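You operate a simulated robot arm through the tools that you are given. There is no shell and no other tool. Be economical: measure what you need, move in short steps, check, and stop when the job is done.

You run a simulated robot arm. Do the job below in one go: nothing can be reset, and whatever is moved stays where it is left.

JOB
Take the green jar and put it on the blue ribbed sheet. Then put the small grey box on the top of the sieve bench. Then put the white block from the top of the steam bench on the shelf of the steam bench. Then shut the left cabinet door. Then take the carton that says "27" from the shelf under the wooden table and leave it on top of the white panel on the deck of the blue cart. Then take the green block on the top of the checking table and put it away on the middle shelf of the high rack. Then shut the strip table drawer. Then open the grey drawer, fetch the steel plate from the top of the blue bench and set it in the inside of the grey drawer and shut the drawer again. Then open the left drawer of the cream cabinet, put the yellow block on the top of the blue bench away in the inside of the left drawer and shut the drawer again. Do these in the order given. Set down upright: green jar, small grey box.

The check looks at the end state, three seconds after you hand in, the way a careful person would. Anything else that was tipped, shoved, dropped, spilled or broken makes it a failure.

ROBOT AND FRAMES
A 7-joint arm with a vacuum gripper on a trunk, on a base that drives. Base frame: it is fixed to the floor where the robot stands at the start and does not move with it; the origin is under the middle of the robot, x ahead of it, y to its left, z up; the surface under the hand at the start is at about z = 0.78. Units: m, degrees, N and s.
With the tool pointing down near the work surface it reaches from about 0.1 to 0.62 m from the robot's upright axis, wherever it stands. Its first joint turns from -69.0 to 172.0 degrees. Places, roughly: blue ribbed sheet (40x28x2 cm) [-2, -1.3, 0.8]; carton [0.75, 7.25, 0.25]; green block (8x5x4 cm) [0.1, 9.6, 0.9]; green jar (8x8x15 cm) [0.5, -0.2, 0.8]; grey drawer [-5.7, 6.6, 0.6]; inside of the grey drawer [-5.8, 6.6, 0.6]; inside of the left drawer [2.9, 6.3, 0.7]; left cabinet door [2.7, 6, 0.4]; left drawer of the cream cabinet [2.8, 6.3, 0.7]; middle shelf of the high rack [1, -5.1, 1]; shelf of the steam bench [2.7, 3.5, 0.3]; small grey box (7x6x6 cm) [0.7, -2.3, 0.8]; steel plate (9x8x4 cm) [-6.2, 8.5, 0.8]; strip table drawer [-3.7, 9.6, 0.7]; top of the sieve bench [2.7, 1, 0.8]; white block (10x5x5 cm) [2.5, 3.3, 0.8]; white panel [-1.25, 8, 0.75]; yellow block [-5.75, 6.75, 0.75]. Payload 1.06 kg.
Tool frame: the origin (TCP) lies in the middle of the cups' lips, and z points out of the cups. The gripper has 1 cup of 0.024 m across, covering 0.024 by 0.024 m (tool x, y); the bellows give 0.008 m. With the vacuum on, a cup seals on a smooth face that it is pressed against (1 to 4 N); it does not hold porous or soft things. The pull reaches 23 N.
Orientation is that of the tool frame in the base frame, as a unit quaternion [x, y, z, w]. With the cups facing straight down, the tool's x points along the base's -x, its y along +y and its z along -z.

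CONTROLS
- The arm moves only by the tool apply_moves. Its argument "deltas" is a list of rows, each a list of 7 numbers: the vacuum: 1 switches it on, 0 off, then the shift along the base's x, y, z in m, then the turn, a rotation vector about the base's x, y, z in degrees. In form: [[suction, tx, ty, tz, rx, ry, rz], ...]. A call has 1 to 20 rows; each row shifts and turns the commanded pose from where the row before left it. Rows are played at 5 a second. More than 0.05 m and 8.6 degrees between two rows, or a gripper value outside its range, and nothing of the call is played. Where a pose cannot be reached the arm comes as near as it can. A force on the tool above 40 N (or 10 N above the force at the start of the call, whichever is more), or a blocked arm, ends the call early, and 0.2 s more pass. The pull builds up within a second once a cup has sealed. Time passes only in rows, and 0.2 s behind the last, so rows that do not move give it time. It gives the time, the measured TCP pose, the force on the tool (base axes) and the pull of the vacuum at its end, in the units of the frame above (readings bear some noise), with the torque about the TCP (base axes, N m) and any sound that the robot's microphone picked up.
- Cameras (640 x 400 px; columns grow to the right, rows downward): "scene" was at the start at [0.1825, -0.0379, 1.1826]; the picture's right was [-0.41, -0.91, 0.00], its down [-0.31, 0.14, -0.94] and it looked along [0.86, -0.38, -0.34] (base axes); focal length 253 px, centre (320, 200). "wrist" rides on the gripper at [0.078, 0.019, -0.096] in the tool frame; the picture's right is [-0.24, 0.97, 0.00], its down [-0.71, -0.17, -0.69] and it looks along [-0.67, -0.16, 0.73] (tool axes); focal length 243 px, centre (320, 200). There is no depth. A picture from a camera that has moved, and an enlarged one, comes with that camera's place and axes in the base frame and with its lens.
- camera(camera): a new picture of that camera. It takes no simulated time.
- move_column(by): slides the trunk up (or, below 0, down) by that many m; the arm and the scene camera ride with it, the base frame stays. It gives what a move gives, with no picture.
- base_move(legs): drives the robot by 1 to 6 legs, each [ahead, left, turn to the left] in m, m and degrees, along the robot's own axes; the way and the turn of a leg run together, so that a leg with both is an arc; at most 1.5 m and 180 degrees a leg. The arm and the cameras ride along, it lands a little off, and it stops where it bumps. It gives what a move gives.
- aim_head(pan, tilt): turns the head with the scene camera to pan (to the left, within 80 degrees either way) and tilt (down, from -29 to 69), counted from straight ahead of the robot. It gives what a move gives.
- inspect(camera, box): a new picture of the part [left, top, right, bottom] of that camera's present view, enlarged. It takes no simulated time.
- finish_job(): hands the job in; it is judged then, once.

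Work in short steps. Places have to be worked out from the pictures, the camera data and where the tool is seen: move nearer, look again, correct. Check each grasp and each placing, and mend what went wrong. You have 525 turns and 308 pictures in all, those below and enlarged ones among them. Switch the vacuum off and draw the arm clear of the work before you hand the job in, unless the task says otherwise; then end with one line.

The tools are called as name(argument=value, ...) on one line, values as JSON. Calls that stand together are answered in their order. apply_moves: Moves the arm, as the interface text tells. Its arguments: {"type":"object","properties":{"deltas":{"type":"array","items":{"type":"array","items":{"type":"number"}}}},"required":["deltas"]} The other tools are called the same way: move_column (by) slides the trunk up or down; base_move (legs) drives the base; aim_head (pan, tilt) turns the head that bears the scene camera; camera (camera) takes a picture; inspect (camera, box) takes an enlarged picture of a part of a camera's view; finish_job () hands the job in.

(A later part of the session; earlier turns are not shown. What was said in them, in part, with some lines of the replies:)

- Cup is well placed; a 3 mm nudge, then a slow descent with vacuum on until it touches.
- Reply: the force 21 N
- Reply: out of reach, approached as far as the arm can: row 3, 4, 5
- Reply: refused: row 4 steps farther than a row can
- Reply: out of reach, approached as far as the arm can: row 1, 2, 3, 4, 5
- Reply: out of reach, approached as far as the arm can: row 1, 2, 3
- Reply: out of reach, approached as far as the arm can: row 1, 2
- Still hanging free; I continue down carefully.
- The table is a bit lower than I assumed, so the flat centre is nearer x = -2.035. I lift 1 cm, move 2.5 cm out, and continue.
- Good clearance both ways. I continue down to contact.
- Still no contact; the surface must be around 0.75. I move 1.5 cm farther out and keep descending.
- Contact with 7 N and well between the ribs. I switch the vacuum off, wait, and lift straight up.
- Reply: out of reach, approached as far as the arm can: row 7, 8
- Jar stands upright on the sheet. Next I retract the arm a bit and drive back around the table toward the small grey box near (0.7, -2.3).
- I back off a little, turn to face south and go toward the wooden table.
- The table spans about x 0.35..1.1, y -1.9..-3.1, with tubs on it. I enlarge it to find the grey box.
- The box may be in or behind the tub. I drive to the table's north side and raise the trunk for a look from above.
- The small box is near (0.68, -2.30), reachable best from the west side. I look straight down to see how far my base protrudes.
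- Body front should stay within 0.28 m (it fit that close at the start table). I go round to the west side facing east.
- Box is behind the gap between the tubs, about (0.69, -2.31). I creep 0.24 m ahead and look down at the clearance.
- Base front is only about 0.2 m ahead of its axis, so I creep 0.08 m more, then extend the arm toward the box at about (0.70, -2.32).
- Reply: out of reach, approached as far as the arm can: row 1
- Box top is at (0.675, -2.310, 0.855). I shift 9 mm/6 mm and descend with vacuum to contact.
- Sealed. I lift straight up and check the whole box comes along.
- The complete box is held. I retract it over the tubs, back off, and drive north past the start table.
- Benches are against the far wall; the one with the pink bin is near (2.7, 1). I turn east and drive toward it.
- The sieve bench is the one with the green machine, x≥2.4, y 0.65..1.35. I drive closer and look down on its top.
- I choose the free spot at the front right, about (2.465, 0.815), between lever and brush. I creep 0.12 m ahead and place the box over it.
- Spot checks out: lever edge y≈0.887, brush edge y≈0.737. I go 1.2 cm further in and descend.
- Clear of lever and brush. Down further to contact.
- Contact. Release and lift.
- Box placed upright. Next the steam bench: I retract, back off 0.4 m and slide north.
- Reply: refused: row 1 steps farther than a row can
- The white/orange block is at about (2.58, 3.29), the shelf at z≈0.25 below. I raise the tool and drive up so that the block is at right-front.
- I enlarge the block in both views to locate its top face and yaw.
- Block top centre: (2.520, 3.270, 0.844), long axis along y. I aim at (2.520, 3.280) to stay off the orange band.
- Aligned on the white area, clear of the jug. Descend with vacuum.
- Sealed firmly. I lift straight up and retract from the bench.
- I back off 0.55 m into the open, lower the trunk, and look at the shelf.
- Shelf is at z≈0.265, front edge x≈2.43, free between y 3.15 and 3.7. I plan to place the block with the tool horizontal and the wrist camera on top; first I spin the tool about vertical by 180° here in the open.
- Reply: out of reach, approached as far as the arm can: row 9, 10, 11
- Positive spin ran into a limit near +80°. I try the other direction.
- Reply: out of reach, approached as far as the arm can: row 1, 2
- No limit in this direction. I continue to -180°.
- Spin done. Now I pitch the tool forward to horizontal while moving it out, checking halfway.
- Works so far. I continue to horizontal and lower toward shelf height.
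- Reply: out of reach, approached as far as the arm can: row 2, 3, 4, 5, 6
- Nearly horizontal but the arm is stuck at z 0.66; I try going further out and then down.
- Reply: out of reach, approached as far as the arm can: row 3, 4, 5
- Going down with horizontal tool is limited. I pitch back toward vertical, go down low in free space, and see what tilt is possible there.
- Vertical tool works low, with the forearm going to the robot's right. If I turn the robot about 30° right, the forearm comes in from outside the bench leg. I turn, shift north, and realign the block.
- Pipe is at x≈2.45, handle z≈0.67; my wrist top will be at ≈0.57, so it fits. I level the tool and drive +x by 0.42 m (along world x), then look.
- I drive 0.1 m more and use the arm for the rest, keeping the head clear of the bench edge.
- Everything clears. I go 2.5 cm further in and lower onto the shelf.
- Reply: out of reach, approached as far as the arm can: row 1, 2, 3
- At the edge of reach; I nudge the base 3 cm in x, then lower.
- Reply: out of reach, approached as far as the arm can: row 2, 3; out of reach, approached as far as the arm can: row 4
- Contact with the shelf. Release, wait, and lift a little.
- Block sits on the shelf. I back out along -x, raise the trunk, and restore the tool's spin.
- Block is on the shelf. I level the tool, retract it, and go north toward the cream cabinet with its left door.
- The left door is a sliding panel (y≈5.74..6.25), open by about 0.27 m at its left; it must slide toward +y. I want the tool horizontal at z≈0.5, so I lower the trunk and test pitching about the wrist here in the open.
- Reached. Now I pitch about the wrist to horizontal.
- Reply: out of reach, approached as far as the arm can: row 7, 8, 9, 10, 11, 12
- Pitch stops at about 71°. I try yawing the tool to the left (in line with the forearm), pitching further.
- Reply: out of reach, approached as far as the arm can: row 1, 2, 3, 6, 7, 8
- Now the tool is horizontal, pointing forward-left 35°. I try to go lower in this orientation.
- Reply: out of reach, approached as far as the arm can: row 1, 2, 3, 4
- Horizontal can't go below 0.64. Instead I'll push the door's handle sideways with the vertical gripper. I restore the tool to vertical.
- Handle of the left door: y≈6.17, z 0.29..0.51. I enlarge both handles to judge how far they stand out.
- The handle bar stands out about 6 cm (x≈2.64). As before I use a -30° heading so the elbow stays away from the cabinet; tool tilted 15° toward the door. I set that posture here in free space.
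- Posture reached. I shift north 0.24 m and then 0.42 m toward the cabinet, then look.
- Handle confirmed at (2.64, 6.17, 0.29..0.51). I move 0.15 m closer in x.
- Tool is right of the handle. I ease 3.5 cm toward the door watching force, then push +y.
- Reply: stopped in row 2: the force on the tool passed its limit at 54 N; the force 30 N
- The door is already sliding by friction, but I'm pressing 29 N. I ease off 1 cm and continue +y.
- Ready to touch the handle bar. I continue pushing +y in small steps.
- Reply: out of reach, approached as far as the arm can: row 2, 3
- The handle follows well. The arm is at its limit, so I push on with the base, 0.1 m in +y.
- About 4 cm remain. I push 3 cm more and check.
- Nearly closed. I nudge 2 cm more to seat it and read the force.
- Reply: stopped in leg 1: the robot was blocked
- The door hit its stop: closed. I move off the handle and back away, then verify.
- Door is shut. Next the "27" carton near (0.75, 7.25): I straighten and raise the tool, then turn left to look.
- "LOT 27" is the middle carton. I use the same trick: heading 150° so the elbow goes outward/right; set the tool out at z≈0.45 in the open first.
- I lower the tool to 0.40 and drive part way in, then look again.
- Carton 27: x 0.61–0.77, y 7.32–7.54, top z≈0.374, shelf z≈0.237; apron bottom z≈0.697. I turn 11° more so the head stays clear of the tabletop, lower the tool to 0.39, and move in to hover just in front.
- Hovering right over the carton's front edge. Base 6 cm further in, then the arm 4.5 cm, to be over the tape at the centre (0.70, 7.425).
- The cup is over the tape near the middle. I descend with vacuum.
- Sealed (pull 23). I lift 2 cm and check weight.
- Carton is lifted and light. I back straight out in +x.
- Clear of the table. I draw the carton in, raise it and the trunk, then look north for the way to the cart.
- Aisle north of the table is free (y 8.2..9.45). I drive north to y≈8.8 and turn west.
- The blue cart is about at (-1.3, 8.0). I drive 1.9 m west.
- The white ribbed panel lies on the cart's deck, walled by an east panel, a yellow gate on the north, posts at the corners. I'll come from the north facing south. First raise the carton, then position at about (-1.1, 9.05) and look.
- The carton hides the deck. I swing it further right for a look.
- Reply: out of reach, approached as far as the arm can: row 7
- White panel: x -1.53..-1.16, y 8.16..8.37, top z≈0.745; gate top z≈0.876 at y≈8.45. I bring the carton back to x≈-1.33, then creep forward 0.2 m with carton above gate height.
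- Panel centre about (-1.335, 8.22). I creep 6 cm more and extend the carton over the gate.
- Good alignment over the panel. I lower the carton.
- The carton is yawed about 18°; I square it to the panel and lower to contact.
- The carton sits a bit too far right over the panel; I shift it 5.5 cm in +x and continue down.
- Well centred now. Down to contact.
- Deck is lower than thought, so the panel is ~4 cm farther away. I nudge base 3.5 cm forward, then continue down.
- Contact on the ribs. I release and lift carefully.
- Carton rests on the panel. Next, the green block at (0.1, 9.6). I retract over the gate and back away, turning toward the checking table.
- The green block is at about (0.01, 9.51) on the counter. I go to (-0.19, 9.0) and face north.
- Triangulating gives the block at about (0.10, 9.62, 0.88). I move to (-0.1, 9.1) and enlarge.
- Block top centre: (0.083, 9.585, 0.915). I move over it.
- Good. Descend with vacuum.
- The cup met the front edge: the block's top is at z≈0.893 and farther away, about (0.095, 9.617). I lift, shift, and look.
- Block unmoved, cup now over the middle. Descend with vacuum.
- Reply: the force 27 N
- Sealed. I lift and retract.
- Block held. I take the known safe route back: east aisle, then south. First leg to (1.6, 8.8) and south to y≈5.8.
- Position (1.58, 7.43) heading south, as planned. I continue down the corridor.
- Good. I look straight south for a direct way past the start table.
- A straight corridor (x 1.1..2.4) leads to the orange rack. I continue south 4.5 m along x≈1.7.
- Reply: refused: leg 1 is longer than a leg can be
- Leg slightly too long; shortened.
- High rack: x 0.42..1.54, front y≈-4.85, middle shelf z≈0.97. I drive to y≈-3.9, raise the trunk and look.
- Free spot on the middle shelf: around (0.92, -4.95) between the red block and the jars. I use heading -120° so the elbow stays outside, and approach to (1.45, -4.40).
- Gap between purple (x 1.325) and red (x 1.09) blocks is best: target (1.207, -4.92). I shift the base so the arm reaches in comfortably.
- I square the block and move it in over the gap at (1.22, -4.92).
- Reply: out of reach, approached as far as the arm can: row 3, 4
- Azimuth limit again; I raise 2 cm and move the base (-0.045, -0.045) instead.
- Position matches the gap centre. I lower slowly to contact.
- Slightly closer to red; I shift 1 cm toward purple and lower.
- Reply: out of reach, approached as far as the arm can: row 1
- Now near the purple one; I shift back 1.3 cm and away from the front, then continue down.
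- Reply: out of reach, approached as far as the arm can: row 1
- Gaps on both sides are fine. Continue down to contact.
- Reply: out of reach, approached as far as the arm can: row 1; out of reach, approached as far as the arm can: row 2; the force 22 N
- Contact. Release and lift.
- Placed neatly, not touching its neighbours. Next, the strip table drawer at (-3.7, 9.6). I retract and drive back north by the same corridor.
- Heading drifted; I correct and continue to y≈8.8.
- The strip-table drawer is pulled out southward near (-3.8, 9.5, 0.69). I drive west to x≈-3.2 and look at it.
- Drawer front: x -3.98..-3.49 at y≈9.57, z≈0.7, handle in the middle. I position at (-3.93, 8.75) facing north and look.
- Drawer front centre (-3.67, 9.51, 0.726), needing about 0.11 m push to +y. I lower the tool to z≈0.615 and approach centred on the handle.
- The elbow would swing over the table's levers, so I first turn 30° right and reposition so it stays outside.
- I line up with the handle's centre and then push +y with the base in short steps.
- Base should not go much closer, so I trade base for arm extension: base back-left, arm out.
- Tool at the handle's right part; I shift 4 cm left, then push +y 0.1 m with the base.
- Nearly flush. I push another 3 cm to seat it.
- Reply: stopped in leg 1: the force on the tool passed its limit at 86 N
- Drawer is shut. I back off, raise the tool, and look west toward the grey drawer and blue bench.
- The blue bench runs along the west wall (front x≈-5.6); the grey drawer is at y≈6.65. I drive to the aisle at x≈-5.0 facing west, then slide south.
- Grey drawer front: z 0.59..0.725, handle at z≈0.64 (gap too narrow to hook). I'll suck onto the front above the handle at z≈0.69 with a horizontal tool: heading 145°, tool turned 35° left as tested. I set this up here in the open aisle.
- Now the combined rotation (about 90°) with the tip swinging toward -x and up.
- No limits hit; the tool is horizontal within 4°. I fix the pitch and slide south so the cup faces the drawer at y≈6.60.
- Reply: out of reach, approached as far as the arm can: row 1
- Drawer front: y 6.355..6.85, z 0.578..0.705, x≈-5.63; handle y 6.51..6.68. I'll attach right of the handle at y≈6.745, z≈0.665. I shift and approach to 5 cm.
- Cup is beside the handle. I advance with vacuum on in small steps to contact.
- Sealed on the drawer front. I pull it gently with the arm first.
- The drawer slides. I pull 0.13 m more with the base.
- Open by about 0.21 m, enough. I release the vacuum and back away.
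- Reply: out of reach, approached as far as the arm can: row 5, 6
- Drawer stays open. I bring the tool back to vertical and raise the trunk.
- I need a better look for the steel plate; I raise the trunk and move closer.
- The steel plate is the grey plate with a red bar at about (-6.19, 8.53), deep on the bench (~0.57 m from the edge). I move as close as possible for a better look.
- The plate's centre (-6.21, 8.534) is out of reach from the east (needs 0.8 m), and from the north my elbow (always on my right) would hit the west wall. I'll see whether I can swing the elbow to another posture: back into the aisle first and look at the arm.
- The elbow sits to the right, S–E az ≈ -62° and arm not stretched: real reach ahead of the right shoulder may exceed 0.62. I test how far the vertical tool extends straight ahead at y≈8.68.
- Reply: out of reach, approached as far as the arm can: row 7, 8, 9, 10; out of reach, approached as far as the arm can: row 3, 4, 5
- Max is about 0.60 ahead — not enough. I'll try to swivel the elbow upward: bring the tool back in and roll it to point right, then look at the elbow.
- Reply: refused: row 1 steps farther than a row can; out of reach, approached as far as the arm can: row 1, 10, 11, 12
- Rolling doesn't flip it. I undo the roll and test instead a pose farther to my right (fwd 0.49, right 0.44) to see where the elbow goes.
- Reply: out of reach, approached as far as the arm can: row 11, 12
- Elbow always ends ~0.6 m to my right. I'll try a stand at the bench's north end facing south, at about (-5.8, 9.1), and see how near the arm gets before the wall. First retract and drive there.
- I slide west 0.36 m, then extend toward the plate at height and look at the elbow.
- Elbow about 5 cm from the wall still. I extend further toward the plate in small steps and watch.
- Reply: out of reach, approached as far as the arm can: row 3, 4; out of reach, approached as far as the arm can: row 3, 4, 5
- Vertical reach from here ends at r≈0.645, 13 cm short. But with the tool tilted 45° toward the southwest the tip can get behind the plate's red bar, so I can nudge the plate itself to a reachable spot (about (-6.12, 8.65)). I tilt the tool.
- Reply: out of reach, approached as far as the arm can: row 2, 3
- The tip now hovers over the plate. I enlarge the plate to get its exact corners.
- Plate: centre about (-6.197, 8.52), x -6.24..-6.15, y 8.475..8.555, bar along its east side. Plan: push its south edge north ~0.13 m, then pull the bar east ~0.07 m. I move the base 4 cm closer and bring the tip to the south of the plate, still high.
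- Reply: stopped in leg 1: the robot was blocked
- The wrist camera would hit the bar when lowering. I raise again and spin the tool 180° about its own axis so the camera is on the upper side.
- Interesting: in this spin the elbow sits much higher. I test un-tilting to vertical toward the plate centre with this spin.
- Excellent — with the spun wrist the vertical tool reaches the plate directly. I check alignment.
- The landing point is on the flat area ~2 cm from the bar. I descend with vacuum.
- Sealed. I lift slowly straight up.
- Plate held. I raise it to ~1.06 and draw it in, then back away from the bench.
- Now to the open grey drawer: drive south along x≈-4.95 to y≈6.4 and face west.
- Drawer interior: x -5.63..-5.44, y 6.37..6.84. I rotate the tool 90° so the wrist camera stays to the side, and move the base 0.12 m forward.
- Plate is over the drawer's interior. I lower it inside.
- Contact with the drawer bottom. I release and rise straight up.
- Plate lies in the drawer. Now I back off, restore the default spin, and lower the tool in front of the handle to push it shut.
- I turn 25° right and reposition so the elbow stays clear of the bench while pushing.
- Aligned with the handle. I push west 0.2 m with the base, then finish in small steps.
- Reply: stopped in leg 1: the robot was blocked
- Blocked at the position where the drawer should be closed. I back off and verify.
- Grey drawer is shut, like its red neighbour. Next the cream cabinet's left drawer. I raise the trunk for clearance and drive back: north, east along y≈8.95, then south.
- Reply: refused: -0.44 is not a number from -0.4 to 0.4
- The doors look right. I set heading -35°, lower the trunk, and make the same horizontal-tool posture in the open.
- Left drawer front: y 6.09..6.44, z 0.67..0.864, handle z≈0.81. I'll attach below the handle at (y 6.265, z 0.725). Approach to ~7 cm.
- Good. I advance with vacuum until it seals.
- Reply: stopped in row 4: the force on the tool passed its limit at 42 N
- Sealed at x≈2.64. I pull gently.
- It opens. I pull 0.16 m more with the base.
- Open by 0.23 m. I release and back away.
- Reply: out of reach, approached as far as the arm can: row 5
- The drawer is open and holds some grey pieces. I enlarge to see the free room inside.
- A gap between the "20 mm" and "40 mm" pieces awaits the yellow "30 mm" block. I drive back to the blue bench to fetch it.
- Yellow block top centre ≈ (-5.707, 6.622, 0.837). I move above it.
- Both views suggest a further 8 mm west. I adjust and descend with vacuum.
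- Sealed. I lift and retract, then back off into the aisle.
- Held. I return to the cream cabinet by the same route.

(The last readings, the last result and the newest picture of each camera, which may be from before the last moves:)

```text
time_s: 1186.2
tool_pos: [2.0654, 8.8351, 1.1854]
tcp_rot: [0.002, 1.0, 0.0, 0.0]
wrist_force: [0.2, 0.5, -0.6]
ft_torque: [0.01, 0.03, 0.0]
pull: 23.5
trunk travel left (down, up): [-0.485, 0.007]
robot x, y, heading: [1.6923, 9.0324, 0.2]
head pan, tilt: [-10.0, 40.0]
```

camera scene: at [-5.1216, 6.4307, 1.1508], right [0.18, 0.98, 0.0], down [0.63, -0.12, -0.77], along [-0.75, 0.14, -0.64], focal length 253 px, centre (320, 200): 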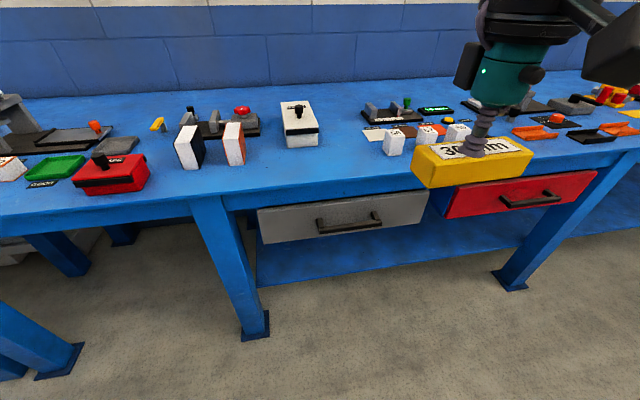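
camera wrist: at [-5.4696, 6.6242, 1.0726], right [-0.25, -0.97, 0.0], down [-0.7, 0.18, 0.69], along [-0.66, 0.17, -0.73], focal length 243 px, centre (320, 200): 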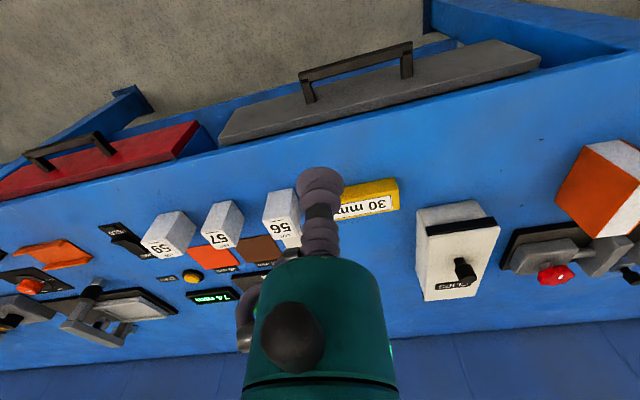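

base_move(legs=[[0, 0, -90], [1.4, 0, 0], [1.15, 0, 0], [0, 0, 90]])

aim_head(pan=0, tilt=45)

camera(camera="scene")

```text
time_s: 1206.0
tool_pos: [2.0189, 6.309, 1.1861]
tcp_rot: [0.027, 1.0, 0.0, 0.0]
wrist_force: [0.0, 0.4, -2.0]
ft_torque: [-0.02, -0.01, 0.0]
pull: 22.7
trunk travel left (down, up): [-0.485, 0.007]
robot x, y, heading: [1.6511, 6.529, -2.8]
head pan, tilt: [-10.0, 40.0]
```

```text
time_s: 1206.8
tool_pos: [2.018, 6.3099, 1.1854]
tcp_rot: [0.027, 1.0, 0.0, 0.001]
wrist_force: [0.8, 0.0, -1.3]
ft_torque: [0.01, 0.02, -0.06]
pull: 22.8
trunk travel left (down, up): [-0.485, 0.007]
robot x, y, heading: [1.6537, 6.5293, -2.9]
head pan, tilt: [0.0, 45.0]
```

```text
93 pictures are left
camera scene: at [1.7471, 6.5236, 1.3189], right [-0.05, -1.0, 0.0], down [-0.71, 0.03, -0.71], along [0.71, -0.03, -0.71], focal length 253 px, centre (320, 200)
```

scene: 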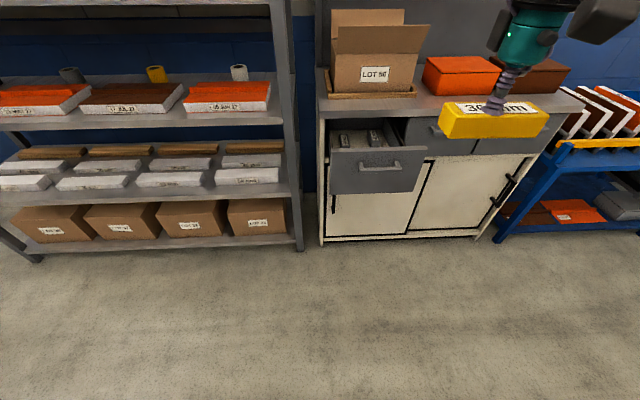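

I spin the tool 90° so the wrist camera stays beside, not over, the drawer's front panel, then move closer and look into the drawer.

apply_moves(deltas=[[1, 0, 0, 0, 0, 0, -8], [1, 0, 0, 0, 0, 0, -8], [1, 0, 0, 0, 0, 0, -8], [1, 0, 0, 0, 0, 0, -8], [1, 0, 0, 0, 0, 0, -8], [1, 0, 0, 0, 0, 0, -8], [1, 0, 0, 0, 0, 0, -8], [1, 0, 0, 0, 0, 0, -8], [1, 0, 0, 0, 0, 0, -8], [1, 0, 0, 0, 0, 0, -8], [1, 0, 0, 0, 0, 0, -8]])

base_move(legs=[[0.3, 0, 2.9]])

aim_head(pan=-8, tilt=45)

camera(camera="scene")

inspect(camera="scene", box=[290, 100, 490, 230])

```text
time_s: 1209.2
tool_pos: [2.0185, 6.3088, 1.1857]
tcp_rot: [0.715, 0.699, 0.0, 0.0]
wrist_force: [-0.1, 0.1, -1.7]
ft_torque: [0.02, 0.03, 0.01]
pull: 23.0
trunk travel left (down, up): [-0.485, 0.007]
robot x, y, heading: [1.6524, 6.5286, -2.4]
head pan, tilt: [0.0, 45.0]
```

```text
time_s: 1211.2
tool_pos: [2.3311, 6.3211, 1.1858]
tcp_rot: [0.697, 0.717, 0.0, 0.0]
wrist_force: [0.0, 0.5, -0.9]
ft_torque: [0.0, 0.0, 0.01]
pull: 23.0
trunk travel left (down, up): [-0.485, 0.007]
robot x, y, heading: [1.958, 6.5242, 0.3]
head pan, tilt: [0.0, 45.0]
```

```text
time_s: 1211.9
tool_pos: [2.3304, 6.3226, 1.1856]
tcp_rot: [0.696, 0.718, 0.0, 0.0]
wrist_force: [0.1, -0.5, -1.7]
ft_torque: [-0.02, -0.01, 0.02]
pull: 23.2
trunk travel left (down, up): [-0.485, 0.007]
robot x, y, heading: [1.9542, 6.5226, 0.0]
head pan, tilt: [-8.0, 45.0]
```

```text
92 pictures are left
camera scene: at [2.0478, 6.5101, 1.3189], right [-0.14, -0.99, 0.0], down [-0.7, 0.1, -0.71], along [0.7, -0.1, -0.71], focal length 253 px, centre (320, 200)
```

scene: 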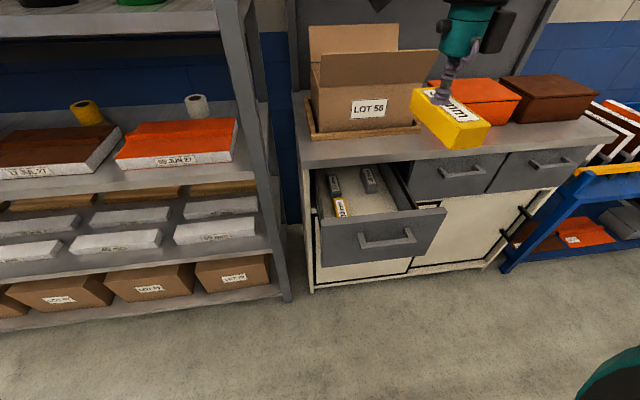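

```text
3.08 times, centred on (390, 165) of scene
camera zoom: at [2.0478, 6.5101, 1.3189], right [-0.14, -0.99, 0.0], down [-0.7, 0.1, -0.71], along [0.7, -0.1, -0.71], focal length 778 px, centre (105, 308)
```

zoom: 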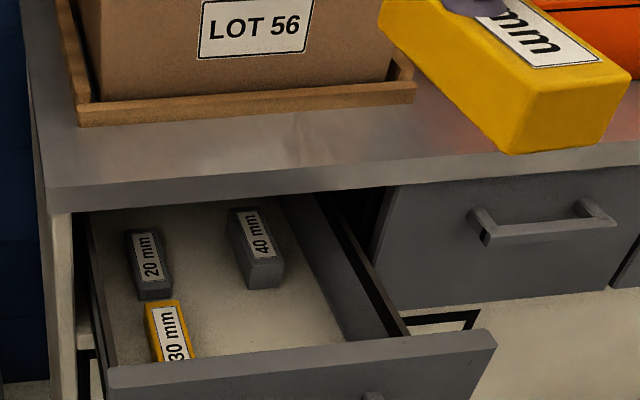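

The drawer already holds 20, 30 and 40 mm pieces on its left; the right front is free. Target for my block: (2.515, 6.235), long axis along x. I lower the trunk, move the base 8 cm on, and bring the block over.

base_move(legs=[[0.08, 0, 0]])

move_column(by=-0.16)

apply_moves(deltas=[[1, 0.025, -0.02, 0, 0, 0, 0], [1, 0.025, -0.02, 0, 0, 0, 0], [1, 0.025, -0.02, 0, 0, 0, 0], [1, 0.025, -0.025, 0, 0, 0, 0], [1, 0.005, 0, -0.04, 0, 0, 0], [1, 0, 0, -0.02, 0, 0, 0], [1, 0, 0, 0, 0, 0, 0]])

aim_head(pan=-15, tilt=45)

camera(camera="scene")

camera(camera="wrist")

```text
time_s: 1213.0
tool_pos: [2.4104, 6.3213, 1.186]
tcp_rot: [0.696, 0.718, -0.001, 0.001]
wrist_force: [-0.5, 0.4, -0.6]
ft_torque: [0.01, 0.0, 0.01]
pull: 22.9
trunk travel left (down, up): [-0.485, 0.007]
robot x, y, heading: [2.0356, 6.5202, 0.1]
head pan, tilt: [-8.0, 45.0]
```

```text
time_s: 1214.8
tool_pos: [2.4077, 6.3212, 1.0256]
tcp_rot: [0.695, 0.719, -0.001, 0.001]
wrist_force: [1.3, 0.4, -0.9]
ft_torque: [0.02, -0.01, 0.0]
pull: 22.9
trunk travel left (down, up): [-0.325, 0.167]
robot x, y, heading: [2.035, 6.5212, 0.3]
head pan, tilt: [-8.0, 45.0]
```

```text
time_s: 1216.4
tool_pos: [2.5123, 6.2364, 0.9656]
tcp_rot: [0.696, 0.718, 0.0, 0.0]
wrist_force: [-0.1, 0.4, -0.6]
ft_torque: [0.01, 0.0, -0.04]
pull: 22.9
trunk travel left (down, up): [-0.325, 0.167]
robot x, y, heading: [2.0359, 6.5248, 0.2]
head pan, tilt: [-8.0, 45.0]
```

```text
time_s: 1217.1
tool_pos: [2.5121, 6.2359, 0.9655]
tcp_rot: [0.695, 0.719, 0.0, 0.0]
wrist_force: [0.9, 0.3, -1.4]
ft_torque: [0.02, 0.0, -0.01]
pull: 23.3
trunk travel left (down, up): [-0.325, 0.167]
robot x, y, heading: [2.0346, 6.5224, -0.0]
head pan, tilt: [-15.0, 45.0]
```

```text
90 pictures are left
camera scene: at [2.2111, 6.501, 1.1434], right [-0.26, -0.97, 0.0], down [-0.68, 0.18, -0.71], along [0.68, -0.18, -0.71], focal length 253 px, centre (320, 200)
```

scene: 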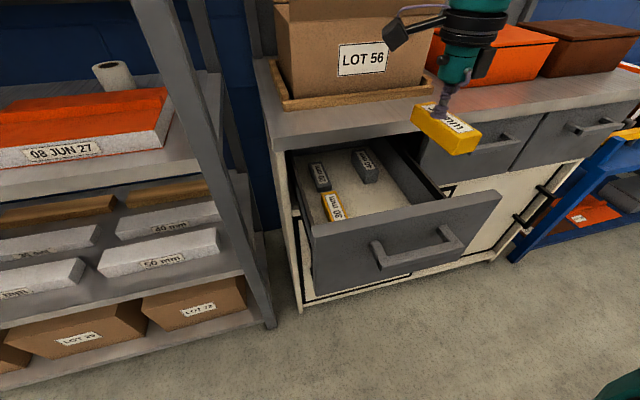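

```text
89 pictures are left
camera wrist: at [2.529, 6.3145, 1.061], right [0.98, -0.2, 0.0], down [-0.15, -0.71, 0.69], along [-0.14, -0.67, -0.73], focal length 243 px, centre (320, 200)
```

wrist: 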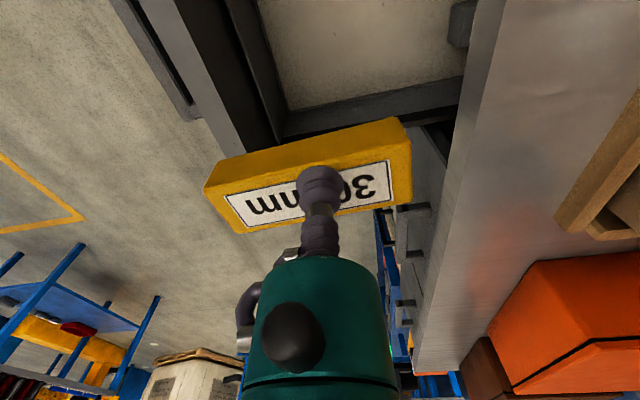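

The drawer's inner right wall is at y≈6.19, so I shift the block to y≈6.268 (free lane 6.19..6.345) and lower partway, then check.

apply_moves(deltas=[[1, 0, 0.016, 0, 0, 0, 0], [1, 0, 0.016, 0, 0, 0, 0], [1, 0, 0, -0.03, 0, 0, 0], [1, 0, 0, -0.03, 0, 0, 0], [1, 0, 0, 0, 0, 0, 0]])

inspect(camera="scene", box=[280, 60, 520, 270])

camera(camera="wrist")

```text
time_s: 1218.3
tool_pos: [2.5128, 6.2697, 0.9055]
tcp_rot: [0.695, 0.719, 0.0, 0.0]
wrist_force: [-0.4, 1.2, -1.5]
ft_torque: [0.01, 0.05, -0.02]
pull: 22.8
trunk travel left (down, up): [-0.325, 0.167]
robot x, y, heading: [2.0345, 6.5169, 0.2]
head pan, tilt: [-15.0, 45.0]
```

```text
1.90 times, centred on (400, 165) of scene
camera zoom: at [2.2111, 6.501, 1.1434], right [-0.26, -0.97, 0.0], down [-0.68, 0.18, -0.71], along [0.68, -0.18, -0.71], focal length 482 px, centre (168, 267)
```

zoom: 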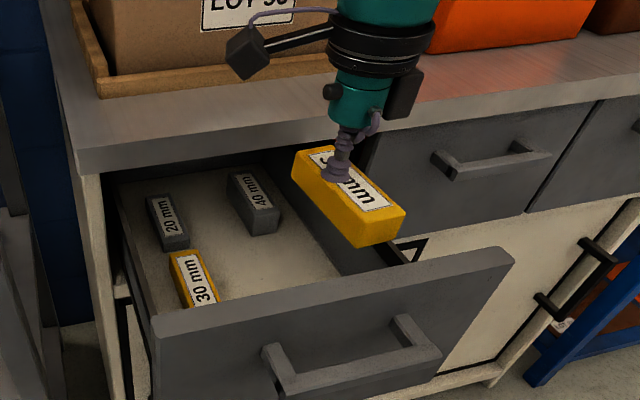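

```text
87 pictures are left
camera wrist: at [2.5295, 6.3488, 1.0016], right [0.98, -0.2, 0.0], down [-0.15, -0.71, 0.69], along [-0.14, -0.67, -0.73], focal length 243 px, centre (320, 200)
```

wrist: 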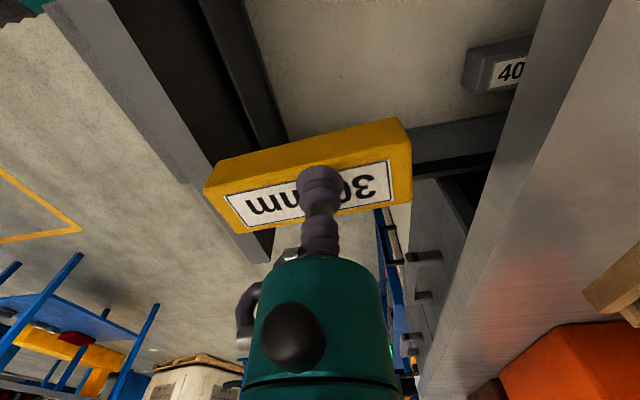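

The drawer box's inner front wall is at x≈2.468 and right wall y≈6.225. I shift the block to (2.543, 6.285), lower to just above the wall tops, and check clearances.

apply_moves(deltas=[[1, 0.015, 0.008, 0, 0, 0, 0], [1, 0.015, 0.008, 0, 0, 0, 0], [1, 0, 0, -0.025, 0, 0, 0], [1, 0, 0, -0.02, 0, 0, 0], [1, 0, 0, 0, 0, 0, 0]])

camera(camera="wrist")

inspect(camera="scene", box=[280, 60, 520, 270])

```text
time_s: 1219.5
tool_pos: [2.5416, 6.2851, 0.8616]
tcp_rot: [0.695, 0.719, 0.0, 0.0]
wrist_force: [-0.6, 0.1, -2.1]
ft_torque: [0.02, -0.02, 0.0]
pull: 22.9
trunk travel left (down, up): [-0.325, 0.167]
robot x, y, heading: [2.0344, 6.5216, 0.1]
head pan, tilt: [-15.0, 45.0]
```

```text
86 pictures are left
camera wrist: at [2.5582, 6.364, 0.9581], right [0.98, -0.2, 0.0], down [-0.15, -0.71, 0.69], along [-0.14, -0.67, -0.73], focal length 243 px, centre (320, 200)
```

wrist: 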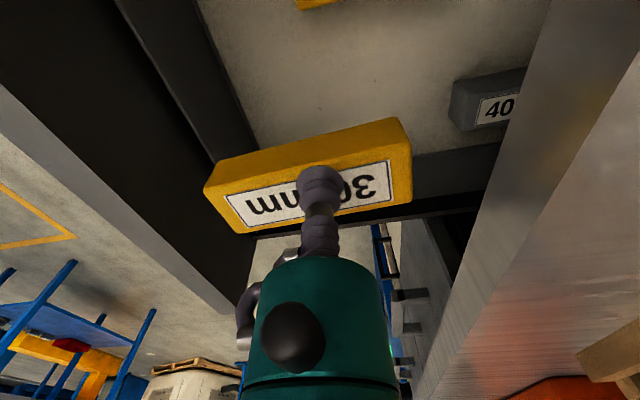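

```text
1.90 times, centred on (400, 165) of scene
camera zoom: at [2.2111, 6.501, 1.1434], right [-0.26, -0.97, 0.0], down [-0.68, 0.18, -0.71], along [0.68, -0.18, -0.71], focal length 482 px, centre (168, 267)
```

zoom: 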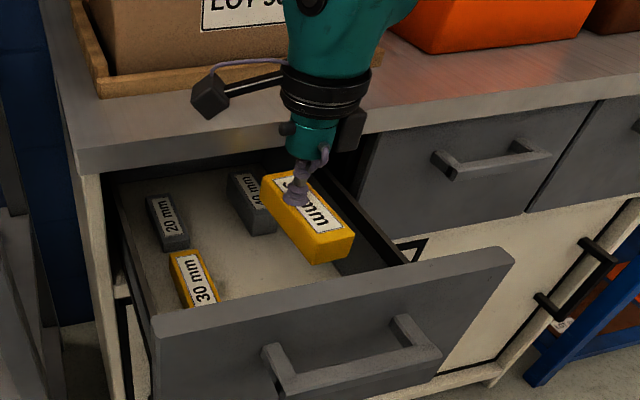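

Inner front wall ends at x≈2.455 and right wall y≈6.185 at floor level, so all sides clear by about 2 cm or more. I lower in steps.

apply_moves(deltas=[[1, 0, 0, -0.03, 0, 0, 0], [1, 0, 0, -0.03, 0, 0, 0], [1, 0, 0, -0.02, 0, 0, 0], [1, 0, 0, 0, 0, 0, 0]])

inspect(camera="scene", box=[280, 60, 520, 270])

camera(camera="wrist")

```text
time_s: 1220.5
tool_pos: [2.5437, 6.2859, 0.7827]
tcp_rot: [0.695, 0.719, 0.0, -0.001]
wrist_force: [0.2, 0.6, -1.8]
ft_torque: [0.05, 0.0, 0.0]
pull: 22.8
trunk travel left (down, up): [-0.325, 0.167]
robot x, y, heading: [2.0344, 6.524, 0.2]
head pan, tilt: [-15.0, 45.0]
```

```text
1.90 times, centred on (400, 165) of scene
camera zoom: at [2.2111, 6.501, 1.1434], right [-0.26, -0.97, 0.0], down [-0.68, 0.18, -0.71], along [0.68, -0.18, -0.71], focal length 482 px, centre (168, 267)
```

zoom: 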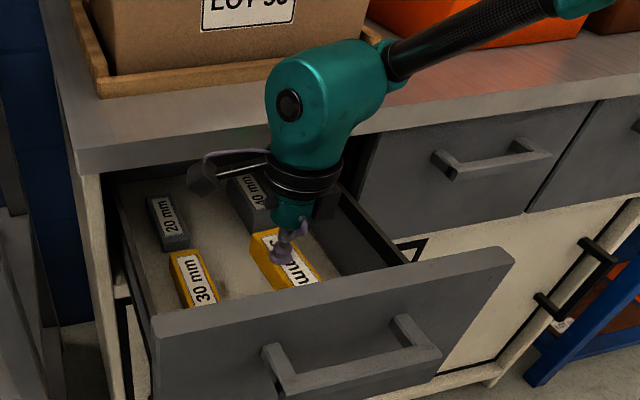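

```text
83 pictures are left
camera wrist: at [2.5596, 6.3649, 0.8787], right [0.98, -0.2, 0.0], down [-0.15, -0.71, 0.69], along [-0.14, -0.67, -0.73], focal length 243 px, centre (320, 200)
```

wrist: 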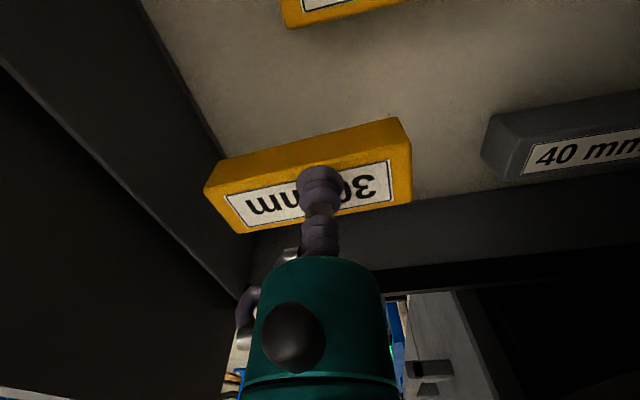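

Inside. The near end is close to the front wall, so I shift 7 mm inward and lower to the floor.

apply_moves(deltas=[[1, 0.007, 0, 0, 0, 0, 0], [1, 0, 0, -0.01, 0, 0, 0], [1, 0, 0, -0.008, 0, 0, 0], [1, 0, 0, -0.006, 0, 0, 0], [1, 0, 0, 0, 0, 0, 0]])

camera(camera="wrist")

```text
time_s: 1221.7
tool_pos: [2.5508, 6.2848, 0.7591]
tcp_rot: [0.695, 0.719, 0.0, 0.001]
wrist_force: [-0.2, -0.1, -0.3]
ft_torque: [0.04, -0.01, 0.0]
pull: 23.0
trunk travel left (down, up): [-0.325, 0.167]
robot x, y, heading: [2.0344, 6.52, 0.1]
head pan, tilt: [-15.0, 45.0]
```

```text
82 pictures are left
camera wrist: at [2.5671, 6.3631, 0.8539], right [0.98, -0.2, 0.0], down [-0.15, -0.71, 0.69], along [-0.14, -0.67, -0.73], focal length 243 px, centre (320, 200)
```

wrist: 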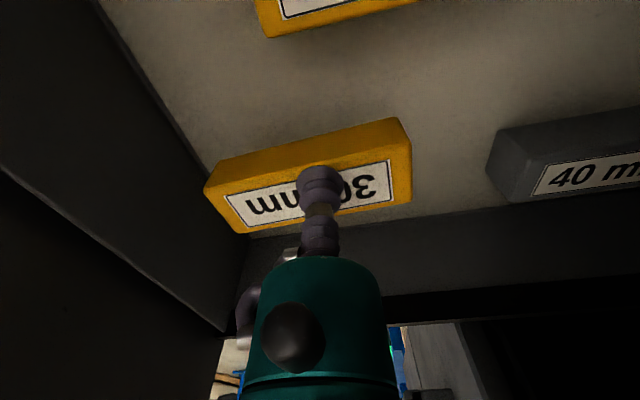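

apply_moves(deltas=[[1, 0.002, 0, -0.006, 0, 0, 0], [1, 0, 0, -0.005, 0, 0, 0], [1, 0, 0, -0.004, 0, 0, 0], [1, 0, 0, 0, 0, 0, 0]])

```text
time_s: 1222.7
tool_pos: [2.5525, 6.2852, 0.7426]
tcp_rot: [0.696, 0.718, 0.0, 0.0]
wrist_force: [0.0, 0.4, -1.6]
ft_torque: [-0.02, -0.06, 0.0]
pull: 23.1
trunk travel left (down, up): [-0.325, 0.167]
robot x, y, heading: [2.0345, 6.5202, 0.1]
head pan, tilt: [-15.0, 45.0]
```

apply_moves(deltas=[[1, 0, 0, -0.005, 0, 0, 0], [1, 0, 0, -0.004, 0, 0, 0], [1, 0, 0, -0.004, 0, 0, 0], [1, 0, 0, 0, 0, 0, 0]])

inspect(camera="scene", box=[280, 60, 520, 270])

```text
time_s: 1223.7
tool_pos: [2.5537, 6.285, 0.7295]
tcp_rot: [0.695, 0.719, 0.0, 0.0]
wrist_force: [0.4, -0.5, -1.6]
ft_torque: [0.01, 0.04, -0.01]
pull: 22.5
trunk travel left (down, up): [-0.325, 0.167]
robot x, y, heading: [2.0309, 6.5213, 0.1]
head pan, tilt: [-15.0, 45.0]
```

```text
1.90 times, centred on (400, 165) of scene
camera zoom: at [2.2111, 6.501, 1.1434], right [-0.26, -0.97, 0.0], down [-0.68, 0.18, -0.71], along [0.68, -0.18, -0.71], focal length 482 px, centre (168, 267)
```

zoom: 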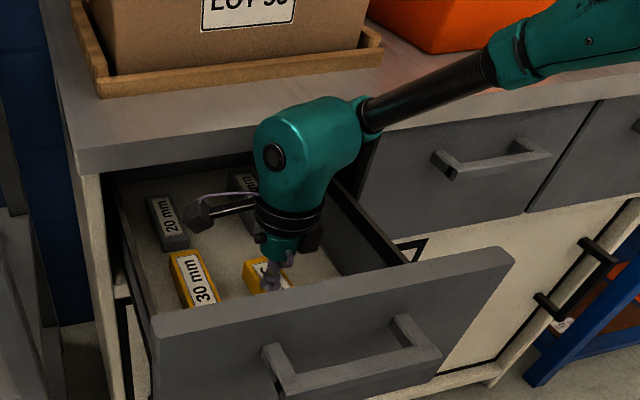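

apply_moves(deltas=[[1, -0.004, 0, -0.004, 0, 0, 0], [1, 0, 0, -0.004, 0, 0, 0], [1, 0, 0, -0.003, 0, 0, 0], [1, 0, 0, 0, 0, 0, 0]])

```text
time_s: 1224.7
tool_pos: [2.5477, 6.2873, 0.7173]
tcp_rot: [0.696, 0.718, 0.001, 0.001]
wrist_force: [0.7, -2.6, 7.5]
ft_torque: [-0.01, 0.02, 0.05]
pull: 22.8
trunk travel left (down, up): [-0.325, 0.167]
robot x, y, heading: [2.0307, 6.5243, 0.4]
head pan, tilt: [-15.0, 45.0]
```

Contact with the drawer floor. Release and rise straight up.

apply_moves(deltas=[[0, 0, 0, 0.002, 0, 0, 0], [0, 0, 0, 0, 0, 0, 0], [0, 0, 0, 0, 0, 0, 0], [0, 0, 0, 0.004, 0, 0, 0], [0, -0.002, 0, 0.02, 0, 0, 0], [0, -0.005, 0, 0.04, 0, 0, 0], [0, -0.01, 0, 0.05, 0, 0, 0], [0, -0.01, 0, 0.05, 0, 0, 0], [0, -0.02, 0, 0.04, 0, 0, 0]])

inspect(camera="scene", box=[280, 60, 520, 270])

```text
refused: row 7 steps farther than a row can; nothing moved
```

```text
1.90 times, centred on (400, 165) of scene
camera zoom: at [2.2106, 6.501, 1.1436], right [-0.26, -0.97, 0.0], down [-0.68, 0.18, -0.71], along [0.68, -0.18, -0.71], focal length 482 px, centre (168, 267)
```

zoom: 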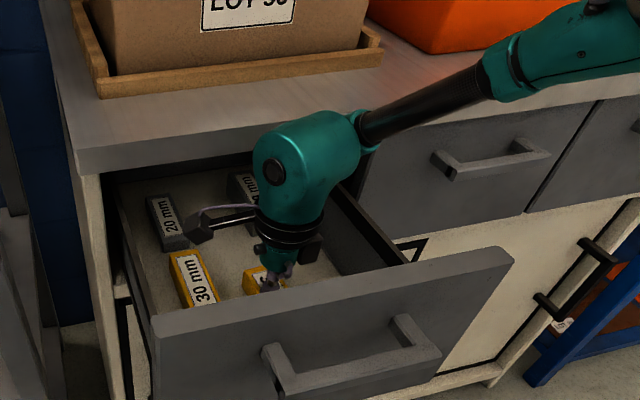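

apply_moves(deltas=[[0, 0, 0, 0.002, 0, 0, 0], [0, 0, 0, 0, 0, 0, 0], [0, 0, 0, 0, 0, 0, 0], [0, 0, 0, 0.004, 0, 0, 0], [0, -0.002, 0, 0.02, 0, 0, 0], [0, -0.005, 0, 0.04, 0, 0, 0], [0, -0.01, 0, 0.045, 0, 0, 0], [0, -0.01, 0, 0.045, 0, 0, 0], [0, -0.02, 0, 0.045, 0, 0, 0], [0, -0.02, 0, 0.04, 0, 0, 0]])

inspect(camera="scene", box=[280, 60, 520, 270])

```text
time_s: 1226.9
tool_pos: [2.4828, 6.2875, 0.9628]
tcp_rot: [0.696, 0.718, -0.001, 0.0]
wrist_force: [-0.2, 0.2, -0.2]
ft_torque: [0.0, 0.0, -0.01]
pull: 0.1
trunk travel left (down, up): [-0.325, 0.167]
robot x, y, heading: [2.0361, 6.5201, 0.3]
head pan, tilt: [-15.0, 45.0]
```

```text
1.90 times, centred on (400, 165) of scene
camera zoom: at [2.2107, 6.501, 1.1435], right [-0.26, -0.97, 0.0], down [-0.68, 0.18, -0.71], along [0.68, -0.18, -0.71], focal length 482 px, centre (168, 267)
```

zoom: 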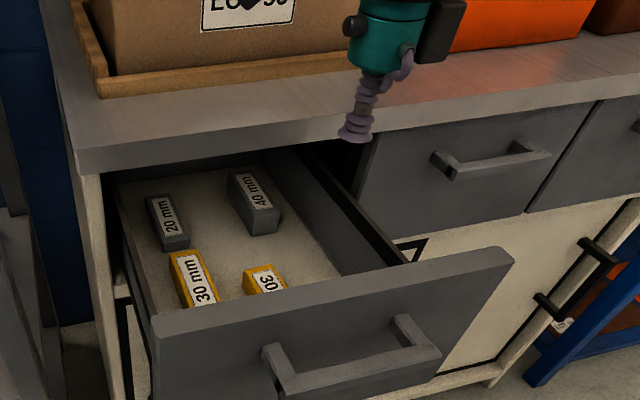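

The yellow block lies in the drawer. To shut it: back off 0.3 m, tilt the tool 20° tip-forward (keeps the wrist off the countertop), lower to the handle, and push.

base_move(legs=[[-0.3, 0, 0]])

apply_moves(deltas=[[0, 0, -0.01, -0.04, 0, -7, 0], [0, 0, -0.01, -0.04, 0, -7, 0], [0, 0, 0, -0.04, 0, -6, 0], [0, 0, 0, -0.04, 0, 0, 0], [0, 0, 0, -0.04, 0, 0, 0], [0, 0, 0, -0.04, 0, 0, 0], [0, 0, 0, 0, 0, 0, 0]])

aim_head(pan=-10, tilt=35)

camera(camera="scene")

```text
time_s: 1228.9
tool_pos: [2.1843, 6.2831, 0.9625]
tcp_rot: [0.698, 0.717, 0.0, 0.001]
wrist_force: [0.1, -0.1, 0.0]
ft_torque: [-0.02, 0.0, -0.01]
pull: 0.0
trunk travel left (down, up): [-0.325, 0.167]
robot x, y, heading: [1.7383, 6.5239, -0.0]
head pan, tilt: [-15.0, 45.0]
```

```text
time_s: 1230.5
tool_pos: [2.1842, 6.2633, 0.7192]
tcp_rot: [0.687, 0.706, 0.12, 0.125]
wrist_force: [0.1, -0.3, -0.6]
ft_torque: [-0.01, -0.04, 0.01]
pull: 0.1
trunk travel left (down, up): [-0.325, 0.167]
robot x, y, heading: [1.7364, 6.5226, 0.1]
head pan, tilt: [-15.0, 45.0]
```

```text
time_s: 1231.2
tool_pos: [2.1838, 6.2634, 0.7197]
tcp_rot: [0.687, 0.706, 0.12, 0.125]
wrist_force: [-0.7, -0.2, 0.5]
ft_torque: [-0.03, 0.04, -0.02]
pull: 0.0
trunk travel left (down, up): [-0.325, 0.167]
robot x, y, heading: [1.74, 6.5214, -0.2]
head pan, tilt: [-10.0, 35.0]
```

```text
78 pictures are left
camera scene: at [1.9211, 6.5055, 1.1582], right [-0.17, -0.98, 0.0], down [-0.57, 0.1, -0.82], along [0.81, -0.14, -0.57], focal length 253 px, centre (320, 200)
```

scene: 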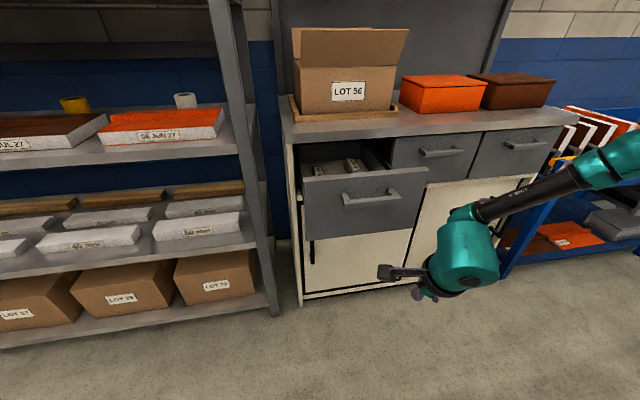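

I shift +y by 6.5 cm so the wrist camera passes beyond the handle's end, then push east with the base.

apply_moves(deltas=[[0, 0, 0.035, 0, 0, 0, 0], [0, 0, 0.03, 0, 0, 0, 0], [0, 0, 0, 0, 0, 0, 0]])

base_move(legs=[[0.17, 0, 0]])

aim_head(pan=-15, tilt=45)

camera(camera="scene")

```text
time_s: 1232.0
tool_pos: [2.1835, 6.3277, 0.7193]
tcp_rot: [0.686, 0.706, 0.122, 0.125]
wrist_force: [-0.2, 0.3, -0.2]
ft_torque: [-0.01, -0.03, 0.0]
pull: 0.1
trunk travel left (down, up): [-0.325, 0.167]
robot x, y, heading: [1.7382, 6.5193, -0.1]
head pan, tilt: [-10.0, 35.0]
```

```text
time_s: 1233.5
tool_pos: [2.3539, 6.3253, 0.7199]
tcp_rot: [0.689, 0.704, 0.12, 0.125]
wrist_force: [1.1, -0.5, -0.5]
ft_torque: [0.0, -0.03, -0.01]
pull: 0.0
trunk travel left (down, up): [-0.325, 0.167]
robot x, y, heading: [1.9064, 6.5233, -0.5]
head pan, tilt: [-10.0, 35.0]
```

```text
time_s: 1234.2
tool_pos: [2.3545, 6.3246, 0.7216]
tcp_rot: [0.689, 0.704, 0.121, 0.125]
wrist_force: [0.0, 0.4, -0.4]
ft_torque: [-0.01, -0.02, -0.03]
pull: 0.1
trunk travel left (down, up): [-0.325, 0.167]
robot x, y, heading: [1.9126, 6.5245, -0.4]
head pan, tilt: [-15.0, 45.0]
```

```text
77 pictures are left
camera scene: at [2.084, 6.4979, 1.1435], right [-0.27, -0.96, 0.0], down [-0.68, 0.19, -0.71], along [0.68, -0.19, -0.71], focal length 253 px, centre (320, 200)
```

scene: 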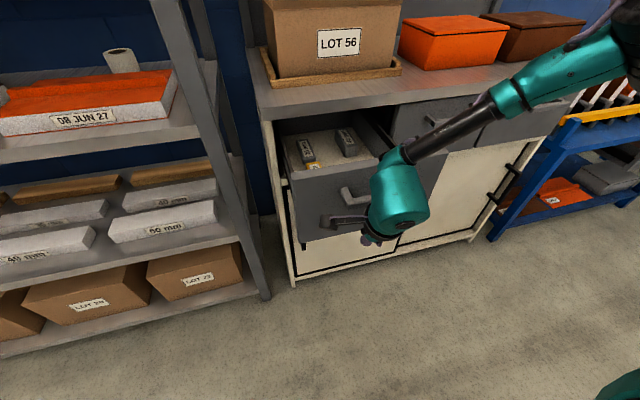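

base_move(legs=[[0.1, 0, 0]])

camera(camera="scene")

```text
time_s: 1235.3
tool_pos: [2.4497, 6.3242, 0.7202]
tcp_rot: [0.689, 0.704, 0.119, 0.125]
wrist_force: [0.2, 0.5, -0.5]
ft_torque: [-0.03, -0.01, -0.05]
pull: 0.0
trunk travel left (down, up): [-0.325, 0.167]
robot x, y, heading: [2.0043, 6.5225, -0.6]
head pan, tilt: [-15.0, 45.0]
```

```text
76 pictures are left
camera scene: at [2.181, 6.4972, 1.1433], right [-0.27, -0.96, 0.0], down [-0.68, 0.19, -0.71], along [0.68, -0.19, -0.71], focal length 253 px, centre (320, 200)
```

scene: 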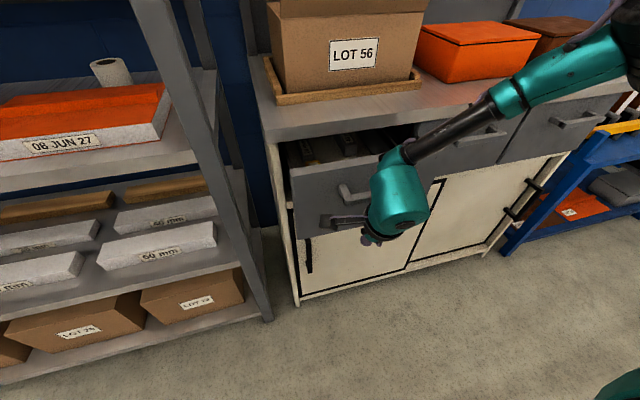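

base_move(legs=[[0.08, 0, 0]])

camera(camera="scene")

```text
time_s: 1236.4
tool_pos: [2.5305, 6.3245, 0.7193]
tcp_rot: [0.688, 0.705, 0.121, 0.124]
wrist_force: [0.7, 1.1, 0.5]
ft_torque: [-0.03, 0.02, -0.01]
pull: 0.2
trunk travel left (down, up): [-0.325, 0.167]
robot x, y, heading: [2.0859, 6.523, -0.4]
head pan, tilt: [-15.0, 45.0]
```

```text
75 pictures are left
camera scene: at [2.2611, 6.4972, 1.1433], right [-0.26, -0.96, 0.0], down [-0.68, 0.19, -0.71], along [0.68, -0.19, -0.71], focal length 253 px, centre (320, 200)
```

scene: 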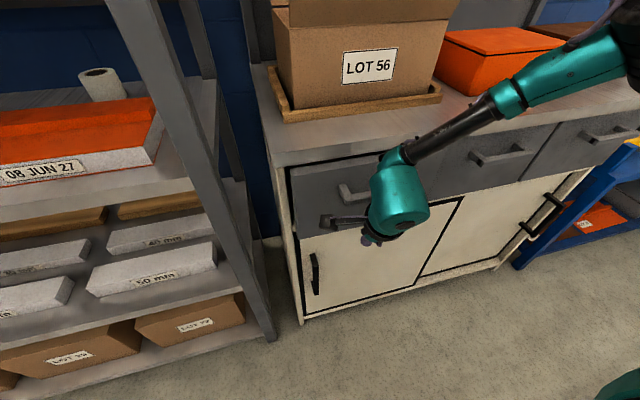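

Nearly closed. I push a few centimetres more until it stops.

base_move(legs=[[0.03, 0, 0]])

inspect(camera="scene", box=[260, 110, 580, 310])

```text
time_s: 1237.2
tool_pos: [2.5604, 6.3252, 0.7193]
tcp_rot: [0.688, 0.705, 0.12, 0.124]
wrist_force: [0.3, -0.1, 0.8]
ft_torque: [-0.01, 0.0, 0.0]
pull: 0.0
trunk travel left (down, up): [-0.325, 0.167]
robot x, y, heading: [2.1154, 6.5202, -0.0]
head pan, tilt: [-15.0, 45.0]
```

```text
2.00 times, centred on (420, 210) of scene
camera zoom: at [2.2905, 6.497, 1.1434], right [-0.26, -0.96, 0.0], down [-0.68, 0.19, -0.71], along [0.68, -0.19, -0.71], focal length 506 px, centre (120, 180)
```

zoom: 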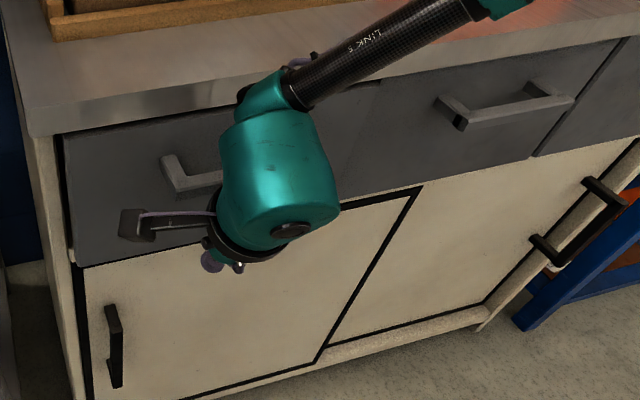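

base_move(legs=[[0.025, 0, 0]])

inspect(camera="scene", box=[260, 110, 580, 310])

```text
time_s: 1238.0
tool_pos: [2.5854, 6.3244, 0.7199]
tcp_rot: [0.688, 0.705, 0.12, 0.124]
wrist_force: [0.0, 0.1, 0.2]
ft_torque: [0.01, 0.01, 0.03]
pull: 0.0
trunk travel left (down, up): [-0.325, 0.167]
robot x, y, heading: [2.142, 6.5206, -0.4]
head pan, tilt: [-15.0, 45.0]
```

```text
2.00 times, centred on (420, 210) of scene
camera zoom: at [2.3157, 6.4969, 1.1433], right [-0.26, -0.96, 0.0], down [-0.68, 0.19, -0.71], along [0.68, -0.19, -0.71], focal length 506 px, centre (120, 180)
```

zoom: 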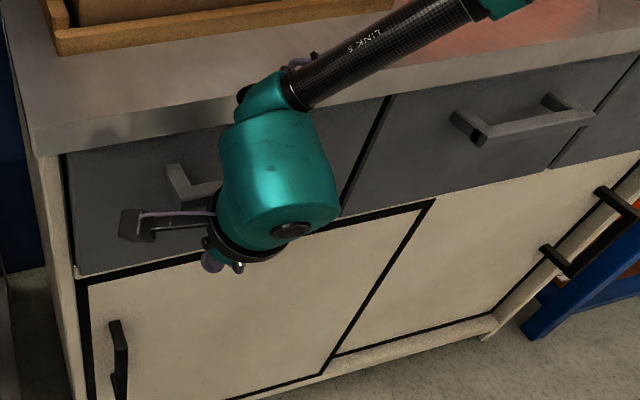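

Now it looks flush, with the seam visible. One more small push to confirm the stop.

base_move(legs=[[0.02, 0, 0]])

inspect(camera="scene", box=[260, 110, 580, 310])

```text
time_s: 1238.9
tool_pos: [2.594, 6.3262, 0.7216]
tcp_rot: [0.688, 0.706, 0.12, 0.122]
wrist_force: [-17.3, -4.4, 21.2]
ft_torque: [-0.06, -1.38, -0.05]
pull: 0.1
trunk travel left (down, up): [-0.325, 0.167]
robot x, y, heading: [2.155, 6.5184, -0.3]
head pan, tilt: [-15.0, 45.0]
stopped in leg 1: the force on the tool passed its limit at 68 N (the readings are from after the stop); the commanded pose is now the measured one
```

```text
2.00 times, centred on (420, 210) of scene
camera zoom: at [2.3285, 6.4964, 1.1439], right [-0.27, -0.96, 0.0], down [-0.68, 0.19, -0.71], along [0.68, -0.19, -0.71], focal length 506 px, centre (120, 180)
```

zoom: 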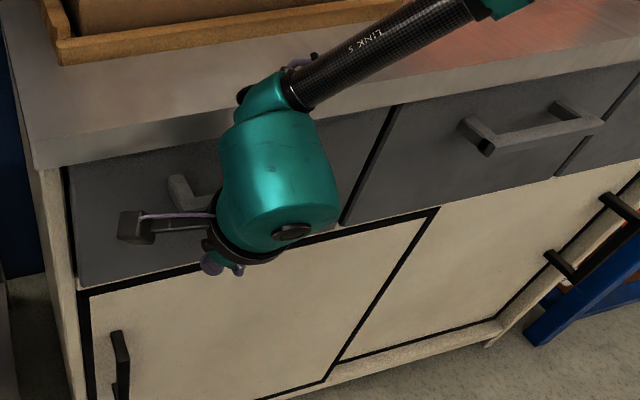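

The drawer has hit its stop: shut. I back off, straighten the tool and verify.

base_move(legs=[[-0.45, 0, 0]])

apply_moves(deltas=[[0, 0, 0, 0.04, 0, 7, 0], [0, 0, 0, 0.04, 0, 7, 0], [0, 0, 0, 0.04, 0, 6, 0], [0, 0, 0, 0.04, 0, 0, 0], [0, 0, 0, 0.04, 0, 0, 0]])

aim_head(pan=0, tilt=30)

camera(camera="scene")

inspect(camera="scene", box=[250, 80, 590, 300])

```text
time_s: 1241.6
tool_pos: [2.1616, 6.3304, 0.7194]
tcp_rot: [0.685, 0.708, 0.118, 0.12]
wrist_force: [0.0, 0.1, -0.9]
ft_torque: [0.0, 0.0, 0.02]
pull: 0.0
trunk travel left (down, up): [-0.325, 0.167]
robot x, y, heading: [1.7233, 6.5206, -0.1]
head pan, tilt: [-15.0, 45.0]
```

```text
time_s: 1242.8
tool_pos: [2.1602, 6.3268, 0.9222]
tcp_rot: [0.695, 0.719, -0.003, -0.005]
wrist_force: [0.1, -0.1, -0.6]
ft_torque: [0.01, -0.02, -0.01]
pull: 0.2
trunk travel left (down, up): [-0.325, 0.167]
robot x, y, heading: [1.7193, 6.5191, 0.1]
head pan, tilt: [-15.0, 45.0]
```

```text
time_s: 1243.6
tool_pos: [2.1597, 6.3272, 0.9216]
tcp_rot: [0.696, 0.718, -0.002, -0.004]
wrist_force: [-0.3, 0.1, 0.2]
ft_torque: [-0.01, 0.0, 0.06]
pull: 0.0
trunk travel left (down, up): [-0.325, 0.167]
robot x, y, heading: [1.7165, 6.5188, 0.3]
head pan, tilt: [0.0, 30.0]
```

```text
71 pictures are left
camera scene: at [1.906, 6.52, 1.166], right [0.0, -1.0, 0.0], down [-0.5, 0.0, -0.87], along [0.87, 0.0, -0.5], focal length 253 px, centre (320, 200)
```

scene: 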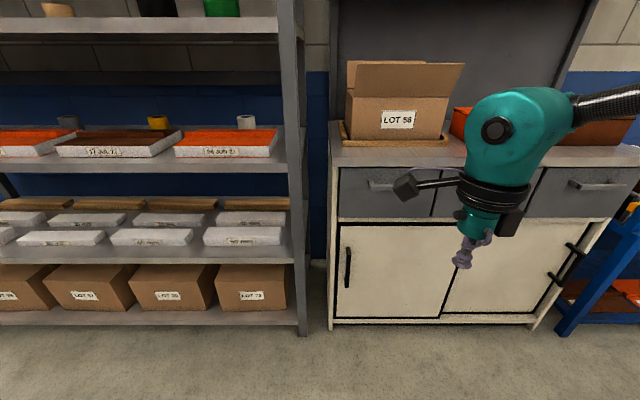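

```text
1.82 times, centred on (420, 190) of scene
camera zoom: at [1.906, 6.52, 1.166], right [0.0, -1.0, 0.0], down [-0.5, 0.0, -0.87], along [0.87, 0.0, -0.5], focal length 460 px, centre (138, 218)
```

zoom: 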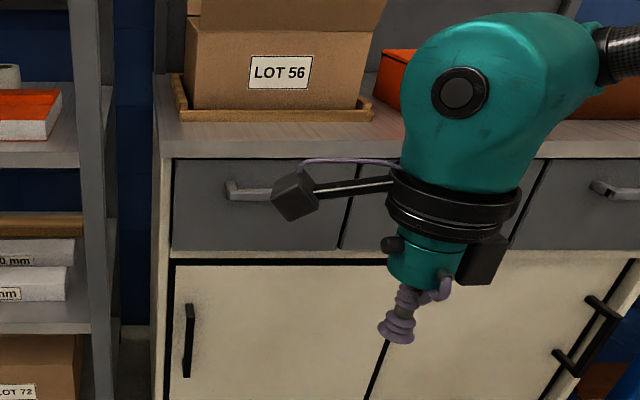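

All tasks are done: vacuum is off and the arm is clear of the cabinet. I hand the job in.

finish_job()

```text
The job is handed in.
```

I finished all nine steps in the order given and handed the job in, with the vacuum off and the arm clear of the work. I checked each placing or closing right after doing it, but did not go back for a second look at the earlier ones. While I was reaching for the steel plate, the base touched the end of the blue bench once, lightly. I saw nothing tip or shift.
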